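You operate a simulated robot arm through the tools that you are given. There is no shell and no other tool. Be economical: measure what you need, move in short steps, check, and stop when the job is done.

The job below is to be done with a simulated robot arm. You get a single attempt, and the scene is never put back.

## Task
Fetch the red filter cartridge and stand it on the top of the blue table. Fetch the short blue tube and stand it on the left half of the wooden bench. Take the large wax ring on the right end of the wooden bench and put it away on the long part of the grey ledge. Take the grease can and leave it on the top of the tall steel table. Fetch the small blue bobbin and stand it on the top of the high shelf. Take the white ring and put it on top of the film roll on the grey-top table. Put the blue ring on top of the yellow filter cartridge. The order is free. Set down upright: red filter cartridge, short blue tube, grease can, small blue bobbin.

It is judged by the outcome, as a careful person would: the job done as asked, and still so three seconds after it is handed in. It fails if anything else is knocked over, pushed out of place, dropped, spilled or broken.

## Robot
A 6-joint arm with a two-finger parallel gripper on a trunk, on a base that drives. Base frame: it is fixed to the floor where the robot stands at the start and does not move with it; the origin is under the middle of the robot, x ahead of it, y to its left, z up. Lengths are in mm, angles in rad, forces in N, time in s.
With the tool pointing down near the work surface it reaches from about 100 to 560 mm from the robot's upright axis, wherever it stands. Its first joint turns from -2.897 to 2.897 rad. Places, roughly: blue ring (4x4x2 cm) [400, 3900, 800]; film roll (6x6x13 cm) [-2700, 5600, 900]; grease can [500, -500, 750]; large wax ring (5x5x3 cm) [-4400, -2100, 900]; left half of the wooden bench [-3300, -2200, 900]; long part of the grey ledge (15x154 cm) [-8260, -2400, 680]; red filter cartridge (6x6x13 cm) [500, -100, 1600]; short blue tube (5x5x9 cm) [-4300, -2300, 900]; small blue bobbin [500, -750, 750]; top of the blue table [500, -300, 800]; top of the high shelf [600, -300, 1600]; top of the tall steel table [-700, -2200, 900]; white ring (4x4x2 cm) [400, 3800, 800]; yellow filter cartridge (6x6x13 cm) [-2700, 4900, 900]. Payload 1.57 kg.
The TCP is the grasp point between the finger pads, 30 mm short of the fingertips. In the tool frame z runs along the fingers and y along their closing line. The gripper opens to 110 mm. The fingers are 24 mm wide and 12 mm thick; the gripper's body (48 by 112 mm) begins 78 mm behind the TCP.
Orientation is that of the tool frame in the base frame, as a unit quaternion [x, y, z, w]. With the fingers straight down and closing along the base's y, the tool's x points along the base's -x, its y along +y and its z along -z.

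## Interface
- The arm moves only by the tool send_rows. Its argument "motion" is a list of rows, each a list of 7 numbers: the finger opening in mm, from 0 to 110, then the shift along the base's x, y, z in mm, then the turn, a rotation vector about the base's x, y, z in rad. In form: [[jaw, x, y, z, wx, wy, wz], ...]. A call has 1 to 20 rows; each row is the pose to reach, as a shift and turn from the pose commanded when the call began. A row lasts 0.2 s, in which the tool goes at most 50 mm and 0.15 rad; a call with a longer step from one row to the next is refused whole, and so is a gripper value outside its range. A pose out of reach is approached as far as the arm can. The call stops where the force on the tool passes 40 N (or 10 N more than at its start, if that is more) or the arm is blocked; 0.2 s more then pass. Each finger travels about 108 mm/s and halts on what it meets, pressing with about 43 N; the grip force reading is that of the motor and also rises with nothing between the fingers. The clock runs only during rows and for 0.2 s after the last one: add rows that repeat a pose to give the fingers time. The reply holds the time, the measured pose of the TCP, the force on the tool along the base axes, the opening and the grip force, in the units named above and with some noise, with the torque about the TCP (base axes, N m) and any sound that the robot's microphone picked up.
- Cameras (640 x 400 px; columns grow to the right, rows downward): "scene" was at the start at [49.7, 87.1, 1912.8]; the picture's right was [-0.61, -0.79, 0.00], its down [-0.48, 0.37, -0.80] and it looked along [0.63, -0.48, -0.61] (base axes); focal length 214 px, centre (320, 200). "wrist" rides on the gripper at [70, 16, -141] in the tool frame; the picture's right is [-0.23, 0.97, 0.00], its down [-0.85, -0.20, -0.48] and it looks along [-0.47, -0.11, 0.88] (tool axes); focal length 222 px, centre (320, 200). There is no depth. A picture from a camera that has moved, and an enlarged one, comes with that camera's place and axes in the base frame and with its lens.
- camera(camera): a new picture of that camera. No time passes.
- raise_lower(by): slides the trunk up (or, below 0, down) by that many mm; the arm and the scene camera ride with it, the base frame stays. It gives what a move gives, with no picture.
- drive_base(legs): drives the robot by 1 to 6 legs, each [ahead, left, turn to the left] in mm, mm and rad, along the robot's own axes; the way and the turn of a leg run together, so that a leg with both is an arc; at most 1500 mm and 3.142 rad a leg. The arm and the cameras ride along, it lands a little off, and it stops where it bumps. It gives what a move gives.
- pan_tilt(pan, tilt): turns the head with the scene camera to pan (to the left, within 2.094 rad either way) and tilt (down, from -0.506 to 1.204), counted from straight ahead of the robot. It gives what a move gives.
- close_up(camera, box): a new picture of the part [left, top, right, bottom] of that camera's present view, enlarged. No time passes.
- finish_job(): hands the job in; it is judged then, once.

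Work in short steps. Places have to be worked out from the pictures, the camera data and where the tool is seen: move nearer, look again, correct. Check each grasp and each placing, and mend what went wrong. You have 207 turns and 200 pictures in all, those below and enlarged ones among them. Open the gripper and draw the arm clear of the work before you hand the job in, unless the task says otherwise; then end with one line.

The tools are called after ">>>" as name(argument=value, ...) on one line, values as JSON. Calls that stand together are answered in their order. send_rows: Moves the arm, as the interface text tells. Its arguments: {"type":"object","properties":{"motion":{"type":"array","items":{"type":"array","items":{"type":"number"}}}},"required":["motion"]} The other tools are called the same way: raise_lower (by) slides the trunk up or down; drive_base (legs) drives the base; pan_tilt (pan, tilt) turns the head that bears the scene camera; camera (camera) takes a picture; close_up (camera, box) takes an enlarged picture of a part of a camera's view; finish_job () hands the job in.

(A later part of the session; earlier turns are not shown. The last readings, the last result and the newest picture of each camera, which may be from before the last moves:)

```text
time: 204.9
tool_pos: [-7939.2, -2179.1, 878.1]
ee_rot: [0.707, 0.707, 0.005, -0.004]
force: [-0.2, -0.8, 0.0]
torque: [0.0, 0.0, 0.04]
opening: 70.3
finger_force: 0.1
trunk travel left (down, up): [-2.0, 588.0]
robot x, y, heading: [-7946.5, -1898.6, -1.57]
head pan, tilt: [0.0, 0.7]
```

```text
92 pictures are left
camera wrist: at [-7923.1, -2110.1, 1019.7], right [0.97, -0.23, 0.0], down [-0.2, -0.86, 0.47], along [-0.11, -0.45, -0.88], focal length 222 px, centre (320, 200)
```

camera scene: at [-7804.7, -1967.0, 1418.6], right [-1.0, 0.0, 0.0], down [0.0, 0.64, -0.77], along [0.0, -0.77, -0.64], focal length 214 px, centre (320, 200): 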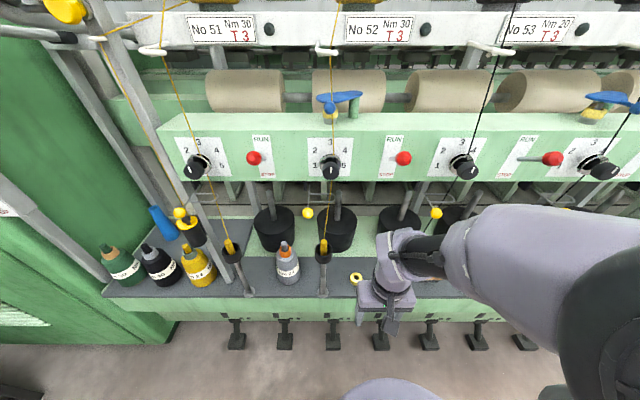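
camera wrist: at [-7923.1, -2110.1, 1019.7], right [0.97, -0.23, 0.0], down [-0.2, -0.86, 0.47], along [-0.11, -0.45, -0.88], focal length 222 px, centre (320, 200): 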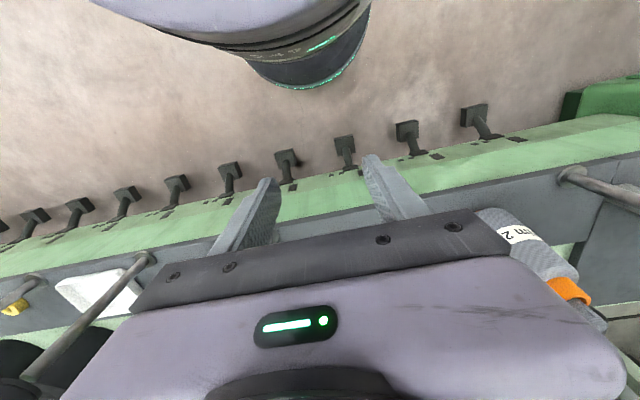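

Ring rests on the ledge and everything looks intact. Now head back out of the aisle the way I came, toward the rings at (400, 3850).

>>> drive_base(legs=[[-1000, 0, 0], [0, 0, 1.571], [600, 540, 0], [1500, 0, 0], [1200, 0, 0]])

>>> raise_lower(by=300)

>>> pan_tilt(pan=1.0, tilt=0.25)

>>> camera(camera="scene")

```text
time: 230.5
tool_pos: [-4380.7, -315.5, 877.6]
ee_rot: [-0.003, 1.0, 0.001, -0.008]
force: [0.7, -0.2, 0.4]
torque: [0.0, 0.02, 0.01]
opening: 69.8
finger_force: 0.1
trunk travel left (down, up): [-2.0, 588.0]
robot x, y, heading: [-4656.0, -326.7, 0.012]
head pan, tilt: [0.0, 0.7]
```

```text
time: 233.5
tool_pos: [-4380.5, -316.8, 1177.7]
ee_rot: [-0.003, 1.0, 0.001, -0.007]
force: [0.3, -0.2, 0.2]
torque: [0.0, 0.0, 0.0]
opening: 70.0
finger_force: 0.1
trunk travel left (down, up): [-302.0, 288.0]
robot x, y, heading: [-4660.2, -320.2, 0.01]
head pan, tilt: [0.0, 0.7]
```

```text
time: 234.8
tool_pos: [-4381.3, -315.7, 1177.5]
ee_rot: [-0.002, 1.0, 0.0, -0.008]
force: [-0.8, 0.1, 0.6]
torque: [-0.01, 0.01, 0.0]
opening: 70.0
finger_force: 0.0
trunk travel left (down, up): [-302.0, 288.0]
robot x, y, heading: [-4657.4, -322.9, 0.007]
head pan, tilt: [1.0, 0.25]
```

```text
91 pictures are left
camera scene: at [-4627.7, -105.9, 1759.3], right [0.85, -0.53, 0.0], down [-0.13, -0.21, -0.97], along [0.52, 0.82, -0.25], focal length 214 px, centre (320, 200)
```

scene: 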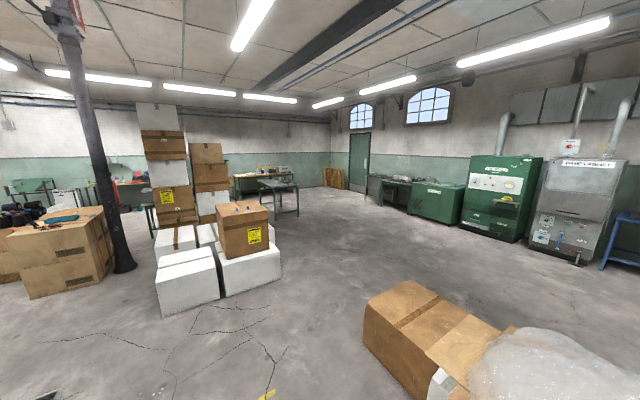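

The rings' table is along the +x wall beyond the green cabinets; the grey-top table is farther left. A carton with plastic lies around (-2900, 500), so I go east along y≈-920, then north along x≈-900.

>>> drive_base(legs=[[700, -600, 0], [1500, 0, 0], [1500, 0, 0], [0, 0, 1.56], [1500, 0, 0], [1300, 0, 0]])

>>> pan_tilt(pan=-0.3, tilt=0.3)

>>> camera(camera="scene")

```text
time: 270.5
tool_pos: [-1023.1, 2227.3, 1176.9]
ee_rot: [0.709, -0.705, 0.005, 0.006]
force: [-0.4, -0.4, 0.3]
torque: [-0.02, 0.01, 0.02]
opening: 69.9
finger_force: 0.0
trunk travel left (down, up): [-302.0, 288.0]
robot x, y, heading: [-1012.9, 1946.1, 1.579]
head pan, tilt: [1.0, 0.25]
```

```text
time: 272.0
tool_pos: [-1021.7, 2227.3, 1177.7]
ee_rot: [0.708, -0.706, 0.005, 0.007]
force: [0.0, -1.1, -0.3]
torque: [-0.01, 0.02, 0.01]
opening: 70.1
finger_force: 0.0
trunk travel left (down, up): [-302.0, 288.0]
robot x, y, heading: [-1015.9, 1948.9, 1.579]
head pan, tilt: [-0.3, 0.3]
```

```text
90 pictures are left
camera scene: at [-1127.2, 2018.1, 1754.6], right [0.96, -0.29, 0.0], down [-0.09, -0.28, -0.96], along [0.28, 0.91, -0.3], focal length 214 px, centre (320, 200)
```

scene: 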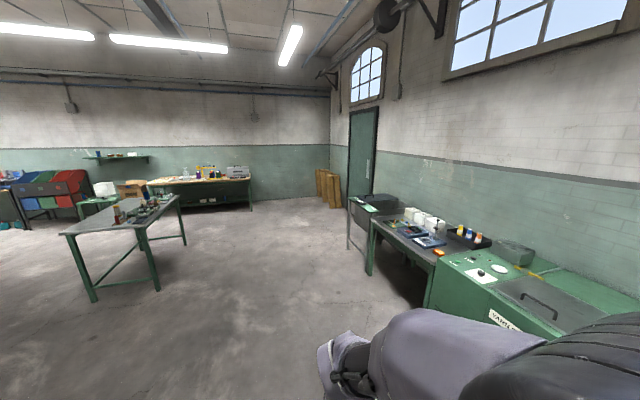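

>>> close_up(camera="scene", box=[360, 185, 520, 285])

>>> close_up(camera="scene", box=[50, 180, 210, 280])

```text
4.00 times, centred on (440, 235) of scene
camera zoom: at [-1127.2, 2018.1, 1754.6], right [0.96, -0.29, 0.0], down [-0.09, -0.28, -0.96], along [0.28, 0.91, -0.3], focal length 858 px, centre (-160, 60)
```

zoom: 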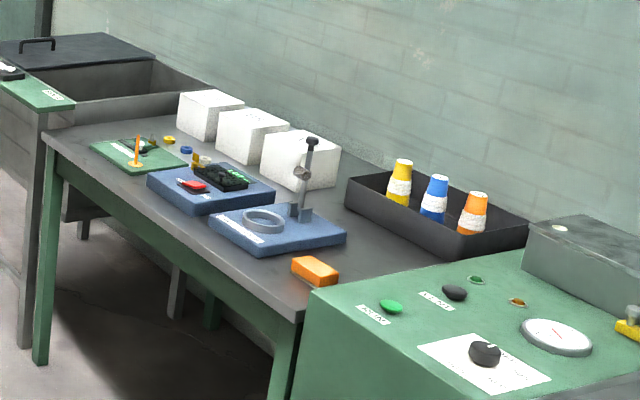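

```text
4.00 times, centred on (130, 230) of scene
camera zoom: at [-1127.2, 2018.1, 1754.6], right [0.96, -0.29, 0.0], down [-0.09, -0.28, -0.96], along [0.28, 0.91, -0.3], focal length 858 px, centre (1080, 80)
```

zoom: 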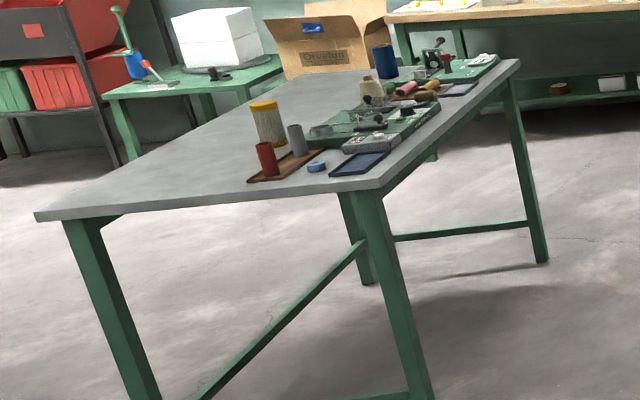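

Blue and white rings are on the right-hand table at ≈(445,3841) and (441,3765). Drive there facing +x.

>>> drive_base(legs=[[1500, 0, 0], [350, 0, 0], [0, 0, -1.579], [700, 0, 0]])

>>> pan_tilt(pan=0.0, tilt=0.7)

>>> camera(camera="scene")

>>> camera(camera="wrist")

```text
time: 288.6
tool_pos: [-45.0, 3808.3, 1178.2]
ee_rot: [0.0, 1.0, 0.001, -0.008]
force: [-0.5, 0.1, 0.0]
torque: [0.03, -0.02, 0.0]
opening: 69.9
finger_force: 0.0
trunk travel left (down, up): [-302.0, 288.0]
robot x, y, heading: [-322.1, 3804.7, 0.004]
head pan, tilt: [-0.3, 0.3]
```

```text
time: 289.4
tool_pos: [-45.0, 3809.1, 1176.9]
ee_rot: [0.0, 1.0, 0.001, -0.007]
force: [0.0, 0.2, 0.2]
torque: [0.01, -0.03, 0.03]
opening: 70.1
finger_force: 0.1
trunk travel left (down, up): [-302.0, 288.0]
robot x, y, heading: [-321.6, 3800.8, -0.003]
head pan, tilt: [0.0, 0.7]
```

```text
87 pictures are left
camera scene: at [-256.7, 3941.6, 1718.6], right [0.0, -1.0, 0.0], down [-0.64, 0.0, -0.77], along [0.77, 0.0, -0.64], focal length 214 px, centre (320, 200)
```

scene: 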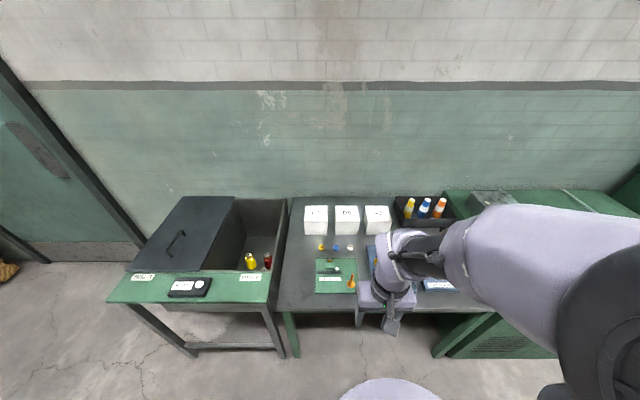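

```text
86 pictures are left
camera wrist: at [-113.4, 3825.5, 1319.6], right [0.23, 0.97, 0.0], down [0.86, -0.2, 0.47], along [0.45, -0.11, -0.89], focal length 222 px, centre (320, 200)
```

wrist: 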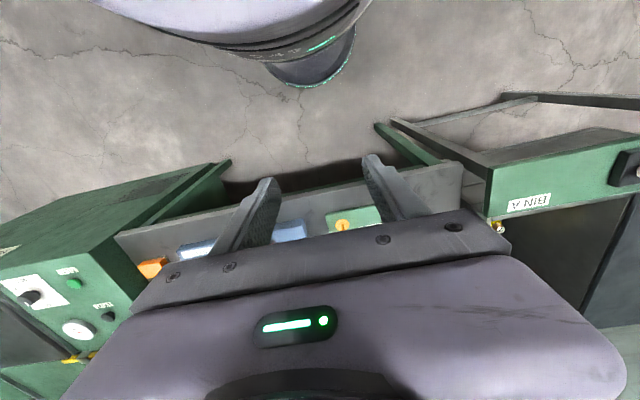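

Rings: white ≈(450,3784), blue ≈(450,3857) on a table with front edge x≈142. Drive closer to x≈-100, lower the trunk and extend over.

>>> drive_base(legs=[[220, -15, 0]])

>>> raise_lower(by=-180)

>>> send_rows(motion=[[60, 45, 0, 0, 0, 0, 0], [60, 90, -5, 0, 0, 0, 0], [60, 135, -10, 0, 0, 0, 0], [60, 180, -15, 0, 0, 0, 0], [60, 225, -20, 0, 0, 0, 0], [60, 240, -20, 0, 0, 0, 0], [60, 240, -20, 0, 0, 0, 0]])

>>> camera(camera="scene")

>>> camera(camera="wrist")

```text
time: 291.1
tool_pos: [177.6, 3793.1, 1177.5]
ee_rot: [0.001, 1.0, 0.001, -0.008]
force: [-0.1, -0.2, -0.3]
torque: [0.0, 0.01, 0.02]
opening: 69.8
finger_force: 0.0
trunk travel left (down, up): [-302.0, 288.0]
robot x, y, heading: [-100.6, 3791.1, 0.001]
head pan, tilt: [0.0, 0.7]
```

```text
time: 293.1
tool_pos: [175.5, 3793.7, 997.8]
ee_rot: [0.001, 1.0, 0.0, -0.007]
force: [1.4, -0.2, 0.0]
torque: [0.0, 0.03, -0.02]
opening: 70.2
finger_force: 0.1
trunk travel left (down, up): [-122.0, 468.0]
robot x, y, heading: [-100.0, 3790.1, -0.001]
head pan, tilt: [0.0, 0.7]
```

```text
time: 294.7
tool_pos: [414.4, 3772.6, 997.6]
ee_rot: [0.001, 1.0, 0.0, -0.009]
force: [0.5, 0.1, -0.4]
torque: [0.03, -0.01, -0.01]
opening: 59.8
finger_force: 0.0
trunk travel left (down, up): [-122.0, 468.0]
robot x, y, heading: [-101.3, 3787.7, 0.001]
head pan, tilt: [0.0, 0.7]
```

```text
85 pictures are left
camera scene: at [-35.7, 3926.9, 1538.5], right [0.0, -1.0, 0.0], down [-0.64, 0.0, -0.77], along [0.77, 0.0, -0.64], focal length 214 px, centre (320, 200)
```

scene: 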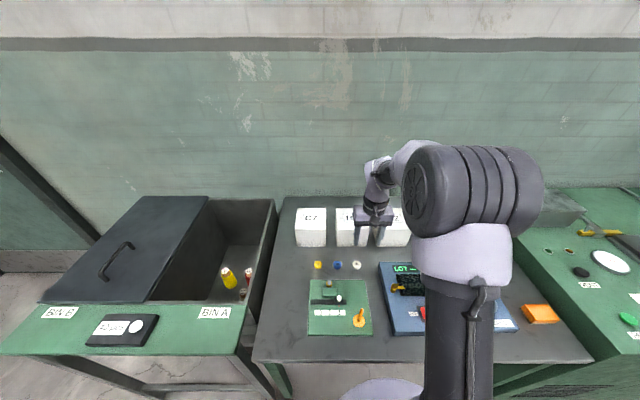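

```text
84 pictures are left
camera wrist: at [347.5, 3790.5, 1140.2], right [0.23, 0.97, 0.0], down [0.86, -0.2, 0.47], along [0.45, -0.11, -0.89], focal length 222 px, centre (320, 200)
```

wrist: 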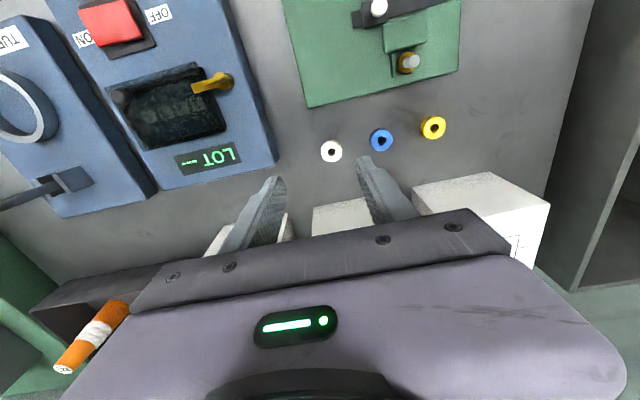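

White ring ≈(439,3784). Move over it (correcting a slight tilt) and go down to z≈860.

>>> send_rows(motion=[[60, 12, 6, -40, 0, -0.01, 0], [60, 25, 11, -85, 0, -0.018, 0], [60, 25, 11, -120, 0, -0.018, 0], [60, 25, 11, -140, 0, -0.018, 0]])

>>> camera(camera="wrist")

```text
time: 295.7
tool_pos: [440.6, 3784.5, 857.8]
ee_rot: [0.001, 1.0, 0.001, 0.002]
force: [0.2, -0.2, -0.2]
torque: [-0.01, 0.01, -0.01]
opening: 59.8
finger_force: 0.1
trunk travel left (down, up): [-122.0, 468.0]
robot x, y, heading: [-99.7, 3788.0, 0.002]
head pan, tilt: [0.0, 0.7]
```

```text
83 pictures are left
camera wrist: at [370.2, 3802.7, 998.8], right [0.23, 0.97, 0.0], down [0.85, -0.2, 0.48], along [0.47, -0.11, -0.88], focal length 222 px, centre (320, 200)
```

wrist: 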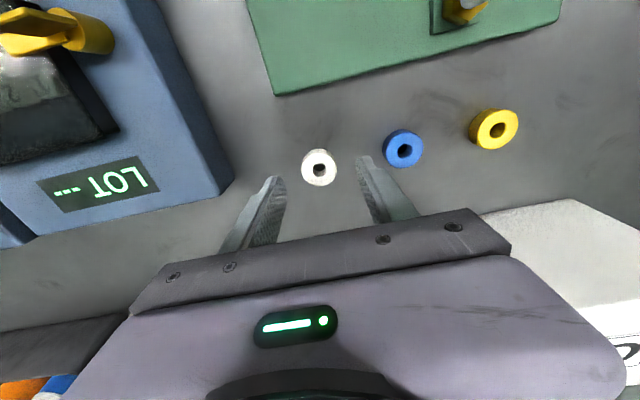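

Centred. Descend slowly until the tips touch or reach z≈832.

>>> send_rows(motion=[[60, 0, 0, -8, 0, 0, 0], [60, 0, 0, -14, 0, 0, 0], [60, 0, 0, -18, 0, 0, 0], [60, 0, 0, -21, 0, 0, 0], [60, 0, 0, -24, 0, 0, 0]])

>>> camera(camera="wrist")

```text
time: 296.9
tool_pos: [441.2, 3785.0, 834.7]
ee_rot: [0.0, 1.0, 0.0, 0.002]
force: [-0.6, 0.3, -1.1]
torque: [0.01, 0.03, 0.02]
opening: 59.9
finger_force: 0.0
trunk travel left (down, up): [-122.0, 468.0]
robot x, y, heading: [-104.9, 3786.6, -0.001]
head pan, tilt: [0.0, 0.7]
```

```text
82 pictures are left
camera wrist: at [370.4, 3801.8, 974.5], right [0.23, 0.97, 0.0], down [0.85, -0.2, 0.48], along [0.47, -0.11, -0.88], focal length 222 px, centre (320, 200)
```

wrist: 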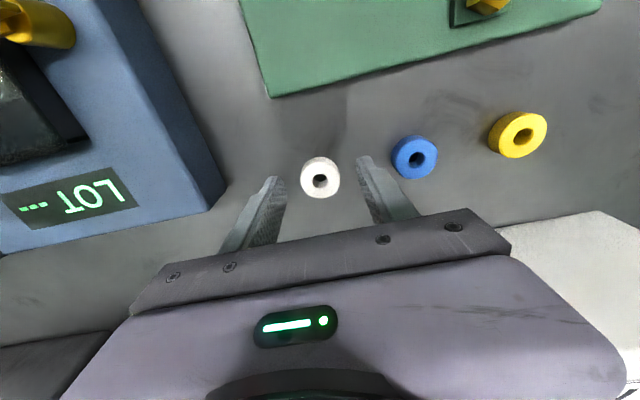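

>>> send_rows(motion=[[60, 0, 0, -2, 0, 0, 0], [60, 0, 0, -4, 0, 0, 0], [60, 0, 0, -6, 0, 0, 0], [60, 0, 0, -8, 0, 0, 0]])

```text
time: 298.0
tool_pos: [441.1, 3784.9, 829.5]
ee_rot: [0.001, 1.0, 0.002, 0.005]
force: [-10.5, 0.1, 23.7]
torque: [-0.81, 0.59, -0.48]
opening: 59.8
finger_force: 0.1
trunk travel left (down, up): [-122.0, 468.0]
robot x, y, heading: [-101.1, 3786.3, 0.002]
head pan, tilt: [0.0, 0.7]
stopped in row 4: the force on the tool passed its limit at 42 N (the readings are from after the stop); the commanded pose is now the measured one
```

Table at z≈800. Raise 3 mm and close on the ring, then lift.

>>> send_rows(motion=[[60, 0, 0, 4, 0, 0, 0], [45, 0, 0, 4, 0, 0, 0], [30, 0, 0, 4, 0, 0, 0], [22, 0, 0, 4, 0, 0, 0], [22, 0, 0, 4, 0, 0, 0], [22, 0, 0, 4, 0, 0, 0]])

>>> send_rows(motion=[[22, 0, 0, 30, 0, 0, 0], [22, 0, 0, 75, 0, 0, 0], [22, 0, 0, 120, 0, 0, 0], [22, -20, 0, 160, 0, 0, 0], [22, -60, 0, 180, 0, 0, 0]])

>>> camera(camera="wrist")

```text
time: 299.4
tool_pos: [442.3, 3784.3, 831.7]
ee_rot: [0.001, 1.0, 0.002, 0.004]
force: [-0.8, -0.4, -0.3]
torque: [0.01, 0.03, 0.0]
opening: 29.3
finger_force: 39.3
trunk travel left (down, up): [-122.0, 468.0]
robot x, y, heading: [-102.9, 3789.7, -0.004]
head pan, tilt: [0.0, 0.7]
```

```text
time: 300.6
tool_pos: [381.3, 3784.7, 1012.9]
ee_rot: [0.001, 1.0, 0.002, 0.005]
force: [-0.5, 0.7, -1.1]
torque: [-0.01, -0.03, -0.01]
opening: 29.4
finger_force: 38.6
trunk travel left (down, up): [-122.0, 468.0]
robot x, y, heading: [-103.1, 3789.1, 0.001]
head pan, tilt: [0.0, 0.7]
```

```text
81 pictures are left
camera wrist: at [309.9, 3801.2, 1153.2], right [0.23, 0.97, 0.0], down [0.85, -0.2, 0.49], along [0.47, -0.11, -0.87], focal length 222 px, centre (320, 200)
```

wrist: 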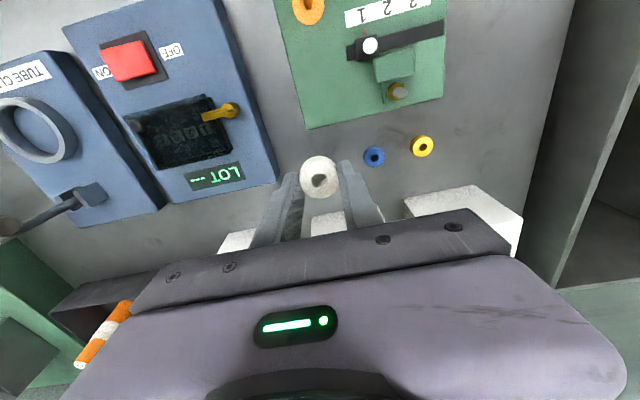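

White ring held. Retract, and drive backwards (heading kept at 0) to the left side of the grey-top table, where its edge is free of items.

>>> send_rows(motion=[[22, -45, 0, 20, 0, 0, 0], [22, -90, 0, 40, 0, 0, 0], [22, -135, 0, 40, 0, 0, 0], [22, -180, 0, 40, 0, 0, 0]])

>>> drive_base(legs=[[-700, 0, 0], [-1400, 50, 0], [-900, 0, 0]])

>>> pan_tilt(pan=1.0, tilt=0.4)

>>> camera(camera="scene")

```text
time: 301.6
tool_pos: [200.8, 3784.9, 1048.6]
ee_rot: [0.002, 1.0, 0.0, -0.002]
force: [0.0, -0.2, -0.4]
torque: [0.01, 0.0, -0.02]
opening: 29.6
finger_force: 38.6
trunk travel left (down, up): [-122.0, 468.0]
robot x, y, heading: [-101.7, 3784.2, 0.0]
head pan, tilt: [0.0, 0.7]
```

```text
time: 316.4
tool_pos: [-2808.2, 3836.6, 1049.7]
ee_rot: [0.004, 1.0, 0.001, 0.002]
force: [0.1, 0.0, -0.1]
torque: [0.02, 0.0, 0.0]
opening: 29.2
finger_force: 39.3
trunk travel left (down, up): [-122.0, 468.0]
robot x, y, heading: [-3110.0, 3838.2, -0.007]
head pan, tilt: [0.0, 0.7]
```

```text
time: 317.7
tool_pos: [-2808.2, 3838.3, 1050.3]
ee_rot: [0.005, 1.0, 0.001, 0.003]
force: [-0.6, 0.1, -0.7]
torque: [-0.01, -0.02, -0.02]
opening: 29.2
finger_force: 38.5
trunk travel left (down, up): [-122.0, 468.0]
robot x, y, heading: [-3112.7, 3841.0, -0.009]
head pan, tilt: [1.0, 0.4]
```

```text
80 pictures are left
camera scene: at [-3079.4, 4058.4, 1565.3], right [0.84, -0.55, 0.0], down [-0.21, -0.33, -0.92], along [0.5, 0.77, -0.39], focal length 214 px, centre (320, 200)
```

scene: 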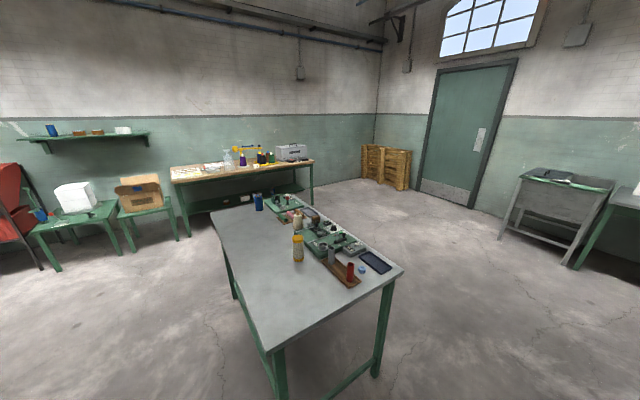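

>>> close_up(camera="scene", box=[230, 170, 410, 300])

```text
3.08 times, centred on (320, 235) of scene
camera zoom: at [-3079.4, 4058.4, 1565.3], right [0.84, -0.55, 0.0], down [-0.21, -0.33, -0.92], along [0.5, 0.77, -0.39], focal length 660 px, centre (320, 92)
```

zoom: 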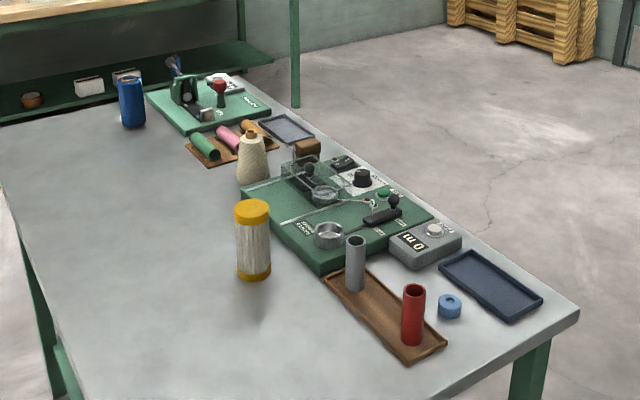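

The film roll is the blue roll at ≈(-2685,5480), top ≈1005; yellow cartridge ≈(-2699,4838). Table left edge x≈-2985. Drive along its left side.

>>> drive_base(legs=[[-150, 0, 0.009], [0, 1500, 0], [0, 140, 0], [25, 0, 0]])

>>> raise_lower(by=150)

>>> pan_tilt(pan=0.0, tilt=0.6)

>>> camera(camera="scene")

>>> camera(camera="wrist")

```text
time: 327.5
tool_pos: [-2932.3, 5491.0, 1050.9]
ee_rot: [0.005, 1.0, 0.001, 0.002]
force: [0.4, -0.3, -0.5]
torque: [0.02, 0.03, 0.01]
opening: 29.3
finger_force: 38.6
trunk travel left (down, up): [-122.0, 468.0]
robot x, y, heading: [-3237.2, 5496.6, -0.005]
head pan, tilt: [1.0, 0.4]
```

```text
time: 329.3
tool_pos: [-2930.1, 5491.2, 1200.2]
ee_rot: [0.004, 1.0, 0.001, 0.002]
force: [0.9, -0.5, -0.5]
torque: [0.0, 0.01, 0.02]
opening: 28.9
finger_force: 38.4
trunk travel left (down, up): [-272.0, 318.0]
robot x, y, heading: [-3236.3, 5494.8, -0.009]
head pan, tilt: [1.0, 0.4]
```

```text
time: 330.5
tool_pos: [-2930.9, 5490.8, 1200.3]
ee_rot: [0.005, 1.0, 0.002, 0.003]
force: [-0.3, -0.8, 0.2]
torque: [0.02, 0.0, -0.01]
opening: 29.1
finger_force: 38.9
trunk travel left (down, up): [-272.0, 318.0]
robot x, y, heading: [-3232.8, 5495.6, -0.009]
head pan, tilt: [0.0, 0.6]
```

```text
78 pictures are left
camera scene: at [-3164.9, 5634.6, 1697.2], right [0.0, -1.0, 0.0], down [-0.56, 0.0, -0.83], along [0.83, 0.0, -0.56], focal length 214 px, centre (320, 200)
```

scene: 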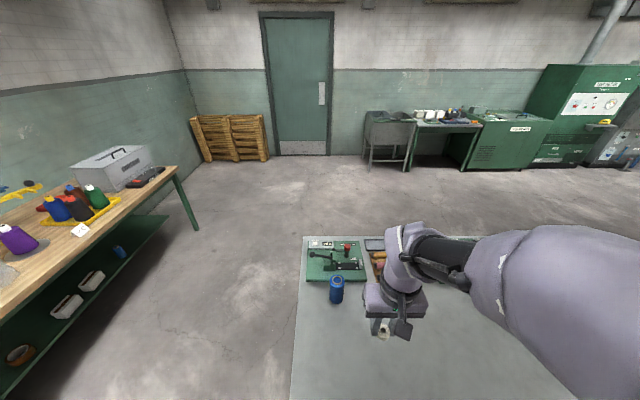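

```text
77 pictures are left
camera wrist: at [-3002.5, 5508.9, 1341.2], right [0.24, 0.97, 0.0], down [0.85, -0.21, 0.48], along [0.47, -0.11, -0.88], focal length 222 px, centre (320, 200)
```

wrist: 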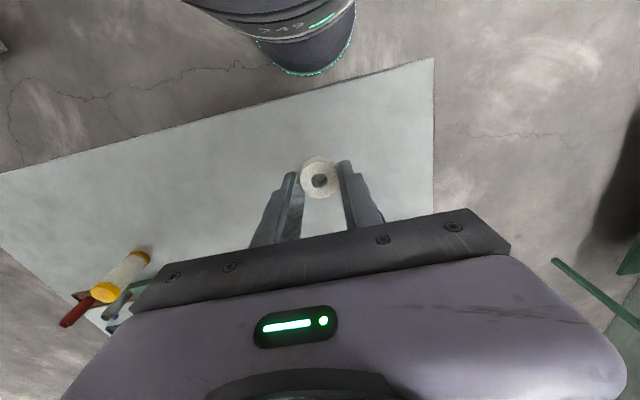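

Roll is actually at ≈(-2670,5570). Shift robot left 75 and forward 30, then extend the ring over the roll, still high.

>>> drive_base(legs=[[30, 75, 0.006]])

>>> send_rows(motion=[[22, 45, 0, -10, 0, 0, 0], [22, 90, 0, -20, 0, 0, 0], [22, 135, 0, -30, 0, 0, 0], [22, 180, 0, -40, 0, 0, 0], [22, 200, 0, -50, 0, 0, 0], [22, 200, 0, -60, 0, 0, 0]])

>>> camera(camera="wrist")

>>> camera(camera="scene")

```text
time: 331.6
tool_pos: [-2901.2, 5567.3, 1200.4]
ee_rot: [0.002, 1.0, 0.001, 0.002]
force: [0.7, 0.2, 0.0]
torque: [-0.01, 0.01, 0.01]
opening: 29.3
finger_force: 38.5
trunk travel left (down, up): [-272.0, 318.0]
robot x, y, heading: [-3207.7, 5568.4, -0.001]
head pan, tilt: [0.0, 0.6]
```

```text
time: 333.0
tool_pos: [-2701.0, 5566.8, 1140.7]
ee_rot: [0.001, 1.0, 0.001, 0.002]
force: [-0.5, -0.9, -0.3]
torque: [0.0, -0.02, 0.01]
opening: 29.1
finger_force: 39.2
trunk travel left (down, up): [-272.0, 318.0]
robot x, y, heading: [-3206.3, 5569.6, 0.002]
head pan, tilt: [0.0, 0.6]
```

```text
76 pictures are left
camera wrist: at [-2771.5, 5584.7, 1281.1], right [0.23, 0.97, 0.0], down [0.85, -0.2, 0.48], along [0.47, -0.11, -0.88], focal length 222 px, centre (320, 200)
```

wrist: 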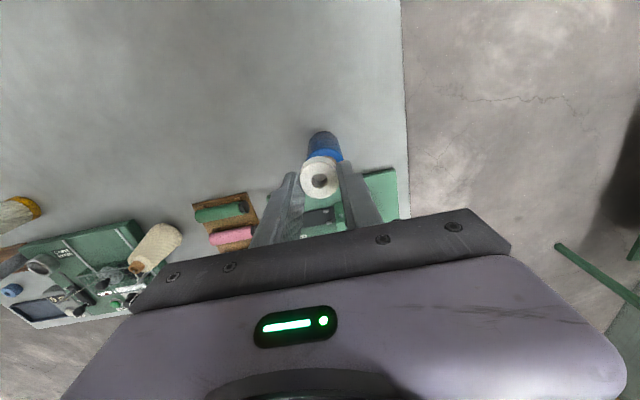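

```text
75 pictures are left
camera scene: at [-3135.5, 5708.9, 1697.1], right [0.0, -1.0, 0.0], down [-0.56, 0.0, -0.83], along [0.83, 0.0, -0.56], focal length 214 px, centre (320, 200)
```

scene: 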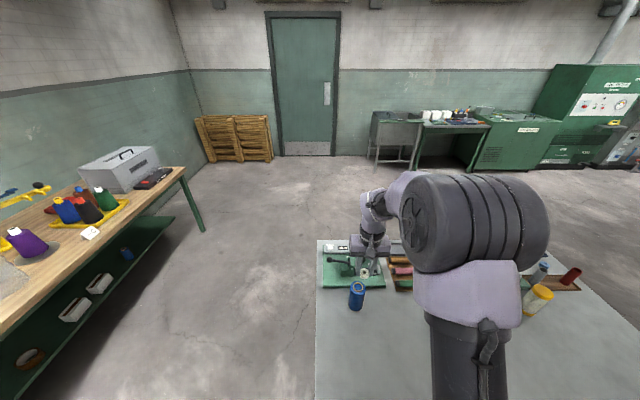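

Roll centre ≈(-2660,5571). Move the ring over it and check.

>>> send_rows(motion=[[22, 20, 2, 0, 0, 0, 0], [22, 40, 4, -20, 0, 0, 0], [22, 40, 4, -40, 0, 0, 0], [22, 40, 4, -50, 0, 0, 0]])

>>> camera(camera="wrist")

>>> close_up(camera="scene", box=[310, 180, 430, 330])

```text
time: 334.0
tool_pos: [-2661.1, 5570.9, 1092.3]
ee_rot: [0.002, 1.0, 0.001, 0.003]
force: [0.2, 0.7, 0.2]
torque: [-0.02, -0.01, 0.04]
opening: 29.1
finger_force: 38.8
trunk travel left (down, up): [-272.0, 318.0]
robot x, y, heading: [-3202.6, 5572.1, -0.001]
head pan, tilt: [0.0, 0.6]
```

```text
74 pictures are left
camera wrist: at [-2731.8, 5588.7, 1231.3], right [0.23, 0.97, 0.0], down [0.85, -0.2, 0.48], along [0.47, -0.11, -0.88], focal length 222 px, centre (320, 200)
```

wrist: 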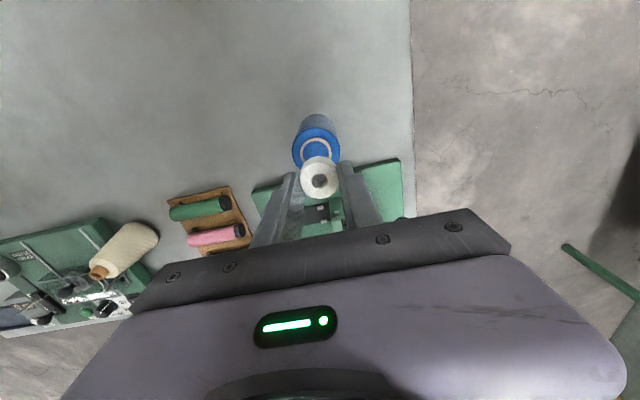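

```text
2.67 times, centred on (370, 255) of scene
camera zoom: at [-3135.2, 5708.9, 1697.1], right [0.0, -1.0, 0.0], down [-0.57, 0.0, -0.82], along [0.82, 0.0, -0.57], focal length 572 px, centre (187, 53)
```

zoom: 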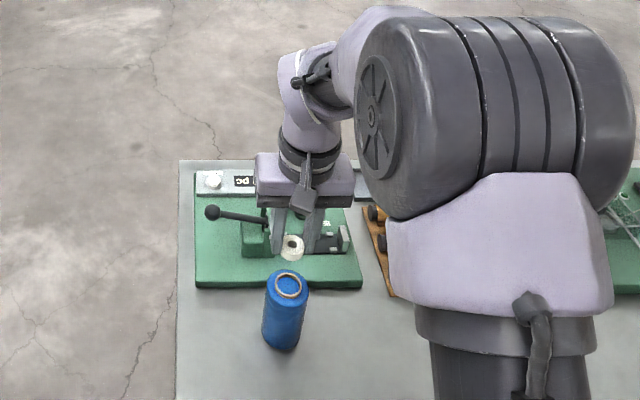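

Cross-sighting now gives roll top ≈ z 965 centred at (-2659,5567). Descend most of the way and re-check.

>>> send_rows(motion=[[22, 2, -4, -30, 0, 0, 0], [22, 2, -4, -60, 0, 0, 0], [22, 2, -4, -75, 0, 0, 0], [22, 2, -4, -75, 0, 0, 0]])

>>> camera(camera="wrist")

>>> close_up(camera="scene", box=[310, 220, 410, 320])

```text
time: 335.0
tool_pos: [-2660.1, 5566.7, 1016.0]
ee_rot: [0.002, 1.0, 0.0, 0.002]
force: [-0.2, 0.2, 0.0]
torque: [0.0, 0.03, -0.03]
opening: 29.1
finger_force: 38.7
trunk travel left (down, up): [-272.0, 318.0]
robot x, y, heading: [-3204.1, 5566.6, 0.003]
head pan, tilt: [0.0, 0.6]
```

```text
72 pictures are left
camera wrist: at [-2730.9, 5584.4, 1156.8], right [0.23, 0.97, 0.0], down [0.85, -0.2, 0.48], along [0.47, -0.11, -0.88], focal length 222 px, centre (320, 200)
```

wrist: 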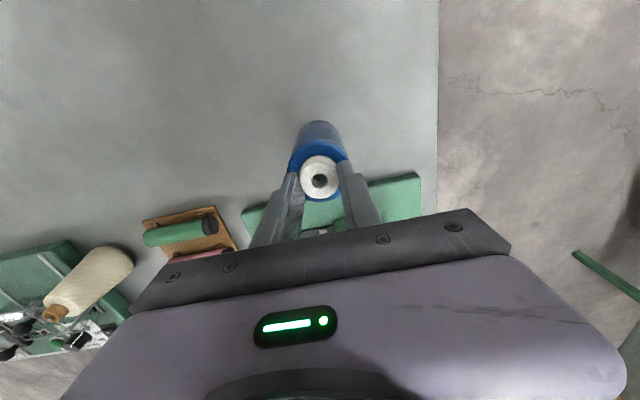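

```text
4.00 times, centred on (360, 270) of scene
camera zoom: at [-3135.6, 5708.9, 1697.2], right [0.0, -1.0, 0.0], down [-0.56, 0.0, -0.83], along [0.83, 0.0, -0.56], focal length 858 px, centre (160, -80)
```

zoom: 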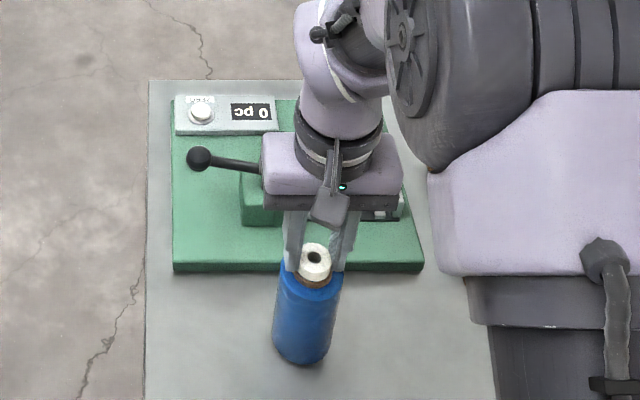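

Aligned. Slow descent to contact.

>>> send_rows(motion=[[22, 0, -1, -6, 0, 0, 0], [22, 0, -1, -10, 0, 0, 0], [22, 0, -1, -13, 0, 0, 0], [22, 0, -1, -15, 0, 0, 0], [22, 0, -1, -17, 0, 0, 0], [22, 0, -1, -19, 0, 0, 0]])

>>> close_up(camera="wrist", box=[240, 100, 400, 230])

```text
time: 336.2
tool_pos: [-2658.9, 5565.8, 1004.3]
ee_rot: [0.002, 1.0, 0.001, 0.005]
force: [-6.6, -0.2, 25.9]
torque: [-0.06, 0.41, -0.05]
opening: 29.1
finger_force: 39.2
trunk travel left (down, up): [-272.0, 318.0]
robot x, y, heading: [-3206.3, 5568.9, -0.004]
head pan, tilt: [0.0, 0.6]
stopped in row 5: the force on the tool passed its limit at 49 N (the readings are from after the stop); the commanded pose is now the measured one
```

```text
3.08 times, centred on (320, 165) of wrist
camera zoom: at [-2731.3, 5583.1, 1143.9], right [0.23, 0.97, 0.01], down [0.85, -0.2, 0.49], along [0.48, -0.11, -0.87], focal length 684 px, centre (320, 308)
```

zoom: 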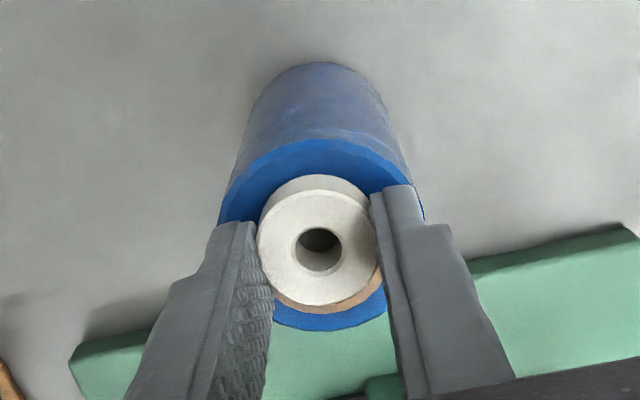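

Ring sits centred on the roll. Release gently and lift straight up.

>>> send_rows(motion=[[22, 0, 0, 1, 0, 0, 0], [32, 0, 0, 1, 0, 0, 0], [42, 0, 0, 1, 0, 0, 0], [52, 0, 0, 1, 0, 0, 0], [60, 0, 0, 1, 0, 0, 0], [60, 0, 0, 20, 0, 0, 0], [60, 0, 0, 60, 0, 0, 0], [60, 0, 0, 105, 0, 0, 0], [60, 0, 0, 150, 0, 0, 0], [60, -45, 0, 170, 0, 0, 0], [60, -90, 0, 170, 0, 0, 0], [60, -135, 0, 170, 0, 0, 0], [60, -180, 0, 170, 0, 0, 0], [60, -220, 0, 170, 0, 0, 0]])

>>> camera(camera="scene")

>>> close_up(camera="scene", box=[300, 220, 420, 330])

```text
time: 339.2
tool_pos: [-2878.7, 5566.6, 1171.7]
ee_rot: [0.002, 1.0, 0.001, 0.006]
force: [-0.4, -0.5, -0.1]
torque: [-0.01, 0.0, 0.01]
opening: 60.0
finger_force: 0.0
trunk travel left (down, up): [-272.0, 318.0]
robot x, y, heading: [-3204.1, 5570.4, -0.0]
head pan, tilt: [0.0, 0.6]
```

```text
69 pictures are left
camera scene: at [-3137.0, 5708.9, 1697.2], right [0.0, -1.0, 0.0], down [-0.56, 0.0, -0.83], along [0.83, 0.0, -0.56], focal length 214 px, centre (320, 200)
```

scene: 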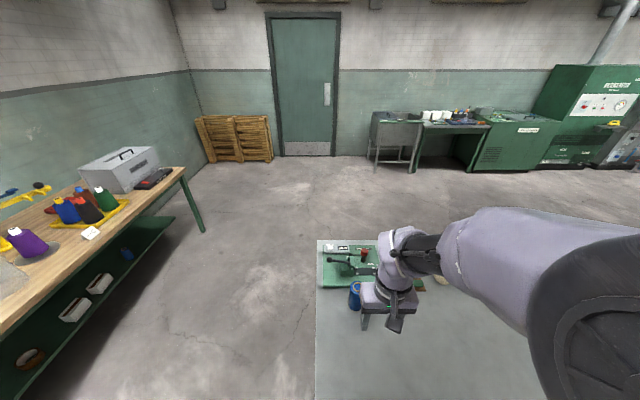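

```text
3.64 times, centred on (360, 275) of scene
camera zoom: at [-3137.0, 5708.9, 1697.2], right [0.0, -1.0, 0.0], down [-0.56, 0.0, -0.83], along [0.83, 0.0, -0.56], focal length 780 px, centre (174, -73)
```

zoom: 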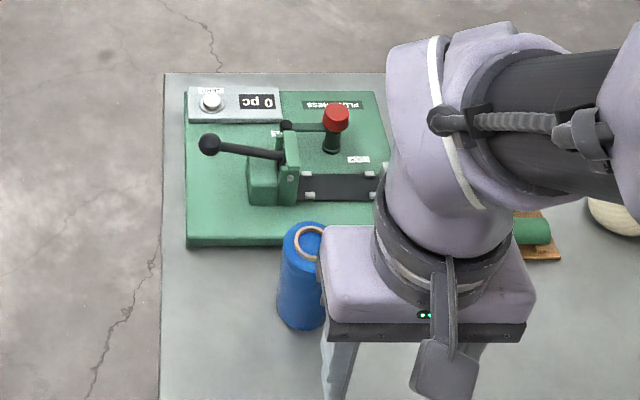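

The white ring isn't visible on the roll. Check the wrist view right away.

>>> camera(camera="wrist")

>>> close_up(camera="scene", box=[330, 265, 410, 325])

```text
67 pictures are left
camera wrist: at [-2950.6, 5584.0, 1311.6], right [0.23, 0.97, 0.0], down [0.85, -0.2, 0.49], along [0.48, -0.11, -0.87], focal length 222 px, centre (320, 200)
```

wrist: 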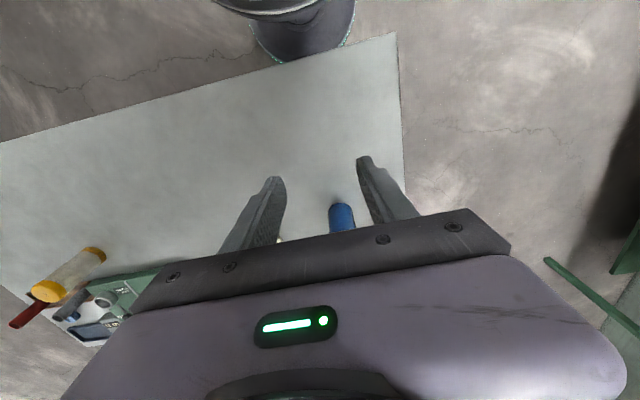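

```text
6.67 times, centred on (370, 295) of scene
camera zoom: at [-3137.0, 5708.9, 1697.2], right [0.0, -1.0, 0.0], down [-0.56, 0.0, -0.83], along [0.83, 0.0, -0.56], focal length 1430 px, centre (-13, -433)
```

zoom: 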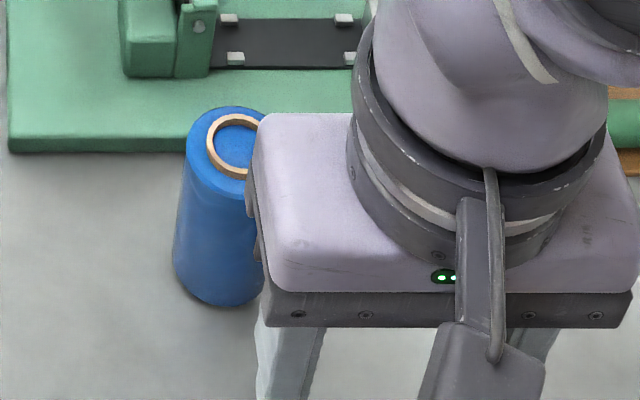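

>>> send_rows(motion=[[60, 0, -45, 10, 0, 0, 0], [60, 0, -90, 20, 0, 0, 0], [60, 0, -135, 30, 0, 0, 0], [60, 0, -180, 40, 0, 0, 0], [60, 0, -220, 40, 0, 0, 0]])

>>> close_up(camera="scene", box=[300, 220, 440, 350])

>>> camera(camera="wrist")

```text
time: 340.4
tool_pos: [-2879.4, 5345.2, 1211.4]
ee_rot: [0.001, 1.0, 0.002, 0.005]
force: [-0.1, -0.7, 0.5]
torque: [0.04, 0.0, -0.01]
opening: 59.9
finger_force: 0.1
trunk travel left (down, up): [-272.0, 318.0]
robot x, y, heading: [-3208.6, 5566.9, -0.0]
head pan, tilt: [0.0, 0.6]
```

```text
3.08 times, centred on (370, 285) of scene
camera zoom: at [-3135.1, 5707.6, 1697.2], right [0.0, -1.0, 0.0], down [-0.57, 0.0, -0.82], along [0.82, 0.0, -0.57], focal length 660 px, centre (166, -62)
```

zoom: 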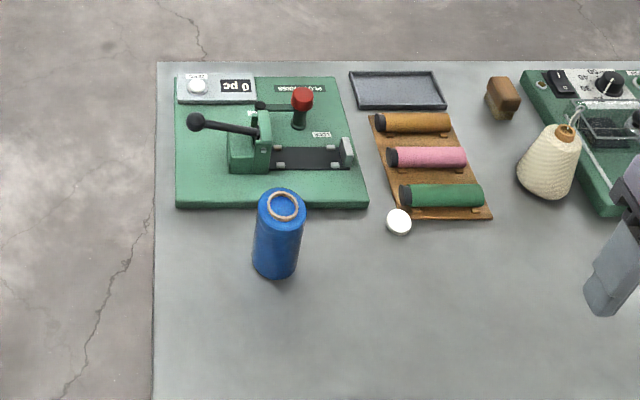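

```text
64 pictures are left
camera wrist: at [-2949.9, 5361.4, 1352.0], right [0.23, 0.97, 0.01], down [0.85, -0.2, 0.49], along [0.47, -0.11, -0.87], focal length 222 px, centre (320, 200)
```

wrist: 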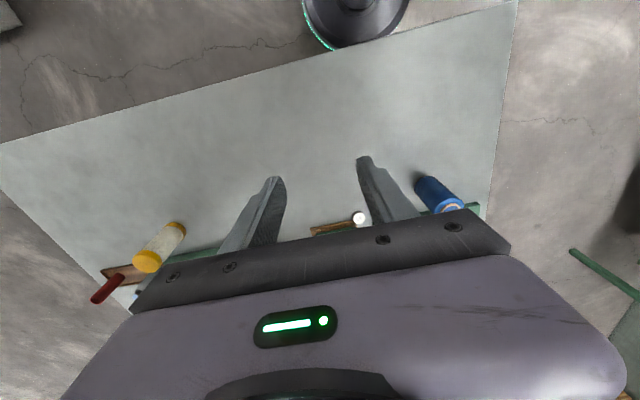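

The ring slipped off and lies on the table at ≈(-2604,5381), by the wooden rack. I must mend this: drive opposite to it and inspect with the wrist camera.

>>> drive_base(legs=[[0, -185, 0]])

>>> send_rows(motion=[[60, 45, 45, -10, 0, 0, 0], [60, 80, 80, -20, 0, 0, 0], [60, 115, 115, -30, 0, 0, 0], [60, 150, 150, -40, 0, 0, 0], [60, 185, 185, -50, 0, 0, 0], [60, 200, 210, -60, 0, 0, 0]])

>>> camera(camera="wrist")

>>> close_up(camera="wrist", box=[240, 100, 400, 230])

```text
time: 341.9
tool_pos: [-2877.3, 5162.7, 1211.5]
ee_rot: [0.001, 1.0, 0.002, 0.005]
force: [-0.1, -0.4, -0.1]
torque: [0.01, 0.02, -0.02]
opening: 59.8
finger_force: 0.0
trunk travel left (down, up): [-272.0, 318.0]
robot x, y, heading: [-3206.7, 5384.2, 0.003]
head pan, tilt: [0.0, 0.6]
```

```text
refused: row 1 steps farther than a row can; nothing moved
```

```text
63 pictures are left
camera wrist: at [-2949.5, 5179.2, 1352.0], right [0.23, 0.97, 0.01], down [0.85, -0.2, 0.49], along [0.48, -0.11, -0.87], focal length 222 px, centre (320, 200)
```

wrist: 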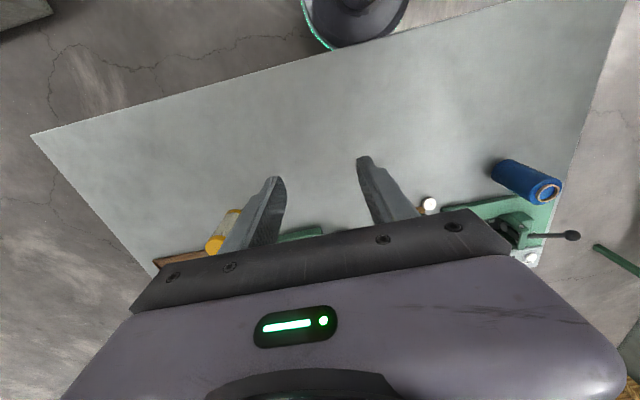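

```text
3.08 times, centred on (320, 165) of wrist
camera zoom: at [-2949.5, 5179.2, 1352.0], right [0.23, 0.97, 0.01], down [0.85, -0.2, 0.49], along [0.48, -0.11, -0.87], focal length 684 px, centre (320, 308)
```

zoom: 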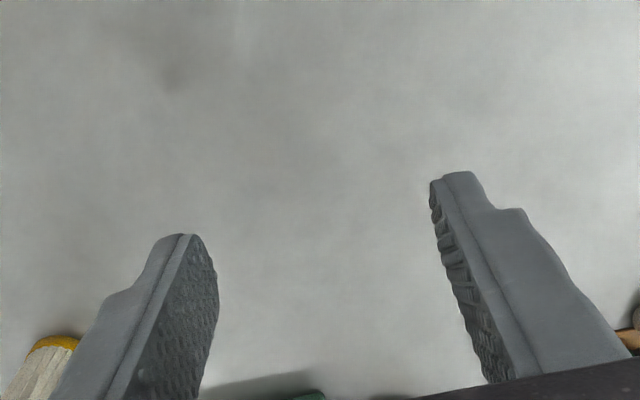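

>>> send_rows(motion=[[60, 30, 35, -5, 0, 0, 0], [60, 60, 70, -10, 0, 0, 0], [60, 90, 105, -15, 0, 0, 0], [60, 120, 140, -20, 0, 0, 0], [60, 150, 175, -25, 0, 0, 0], [60, 180, 210, -30, 0, 0, 0]])

>>> camera(camera="wrist")

>>> close_up(camera="wrist", box=[270, 110, 400, 210])

```text
time: 343.3
tool_pos: [-2697.5, 5375.6, 1181.8]
ee_rot: [0.001, 1.0, 0.001, 0.006]
force: [-0.3, 0.4, -0.2]
torque: [-0.04, 0.02, 0.04]
opening: 59.9
finger_force: 0.1
trunk travel left (down, up): [-272.0, 318.0]
robot x, y, heading: [-3204.1, 5384.1, -0.0]
head pan, tilt: [0.0, 0.6]
```

```text
61 pictures are left
camera wrist: at [-2768.9, 5391.6, 1321.3], right [0.23, 0.97, 0.0], down [0.85, -0.2, 0.49], along [0.47, -0.11, -0.87], focal length 222 px, centre (320, 200)
```

wrist: 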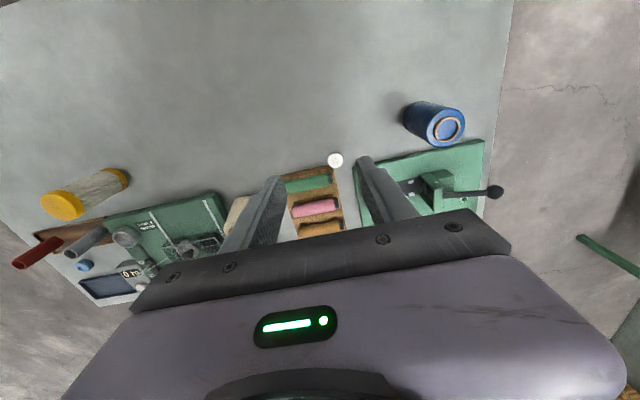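

```text
4.00 times, centred on (335, 160) of wrist
camera zoom: at [-2768.9, 5391.6, 1321.3], right [0.23, 0.97, 0.0], down [0.85, -0.2, 0.49], along [0.47, -0.11, -0.87], focal length 888 px, centre (260, 360)
```

zoom: 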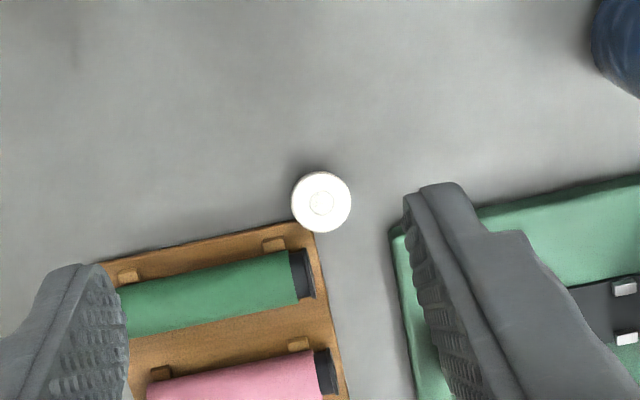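

That disc is 33 mm wide and was not there before: it is our white ring, lying flipped at the rack's corner at ≈(-2605,5388). I'll re-grasp it with a 0.35 rad forward tilt; go above it first.

>>> send_rows(motion=[[46, 12, 4, -40, 0, -0.12, 0], [46, 25, 8, -80, 0, -0.24, 0], [46, 40, 12, -120, 0, -0.35, 0], [46, 55, 12, -165, 0, -0.36, 0], [46, 70, 12, -210, 0, -0.36, 0], [46, 78, 12, -240, 0, -0.36, 0]])

>>> camera(camera="wrist")

>>> close_up(camera="wrist", box=[250, 100, 390, 220])

```text
time: 344.7
tool_pos: [-2619.1, 5384.7, 940.4]
ee_rot: [0.001, 0.983, 0.0, 0.184]
force: [-0.4, -0.2, 0.4]
torque: [-0.02, -0.01, 0.03]
opening: 46.0
finger_force: 0.0
trunk travel left (down, up): [-272.0, 318.0]
robot x, y, heading: [-3206.7, 5386.1, -0.002]
head pan, tilt: [0.0, 0.6]
```

```text
59 pictures are left
camera wrist: at [-2735.8, 5402.3, 1047.0], right [0.21, 0.97, 0.08], down [0.62, -0.2, 0.76], along [0.75, -0.11, -0.65], focal length 222 px, centre (320, 200)
```

wrist: 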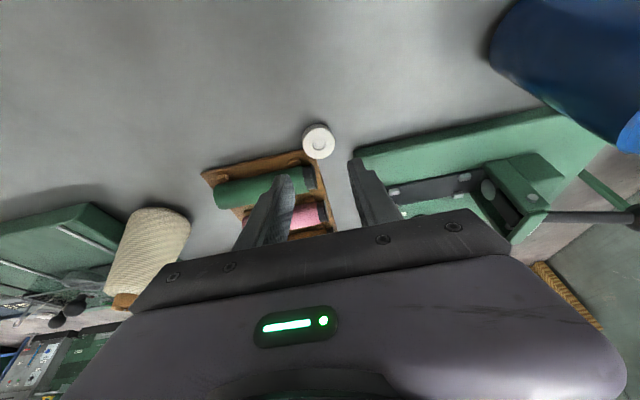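

```text
3.33 times, centred on (320, 160) of wrist
camera zoom: at [-2735.8, 5402.3, 1047.0], right [0.21, 0.97, 0.08], down [0.62, -0.2, 0.76], along [0.75, -0.11, -0.65], focal length 740 px, centre (320, 333)
```

zoom: 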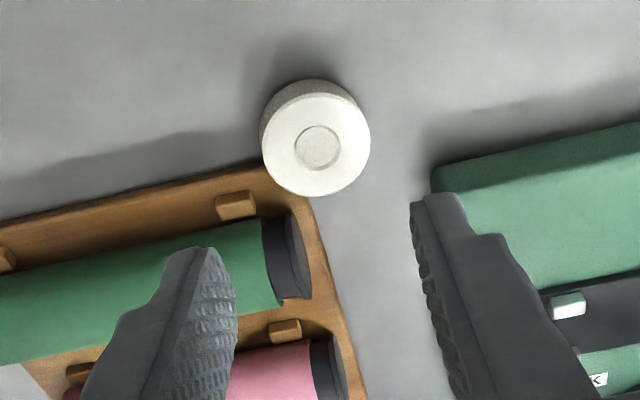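

Ring lies flat, free in front of the rack corner; centre ≈(-2601,5388). Descend carefully to z≈868.

>>> send_rows(motion=[[46, 0, 3, -30, 0, 0, 0], [46, 2, 3, -50, 0, 0, 0], [46, 4, 3, -62, 0, 0, 0], [46, 4, 3, -67, 0, 0, 0], [46, 4, 3, -70, 0, 0, 0]])

>>> camera(camera="wrist")

```text
time: 345.7
tool_pos: [-2616.6, 5388.5, 883.1]
ee_rot: [0.001, 0.982, 0.002, 0.189]
force: [-17.1, 0.8, 31.3]
torque: [-0.78, 0.58, -0.4]
opening: 46.0
finger_force: 0.1
trunk travel left (down, up): [-272.0, 318.0]
robot x, y, heading: [-3203.5, 5387.4, 0.005]
head pan, tilt: [0.0, 0.6]
stopped in row 4: the force on the tool passed its limit at 51 N (the readings are from after the stop); the commanded pose is now the measured one
```

```text
57 pictures are left
camera wrist: at [-2734.4, 5405.7, 986.9], right [0.21, 0.97, 0.09], down [0.62, -0.2, 0.76], along [0.76, -0.11, -0.64], focal length 222 px, centre (320, 200)
```

wrist: 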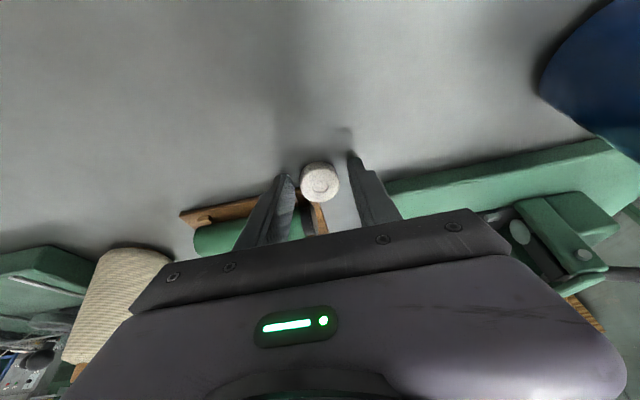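

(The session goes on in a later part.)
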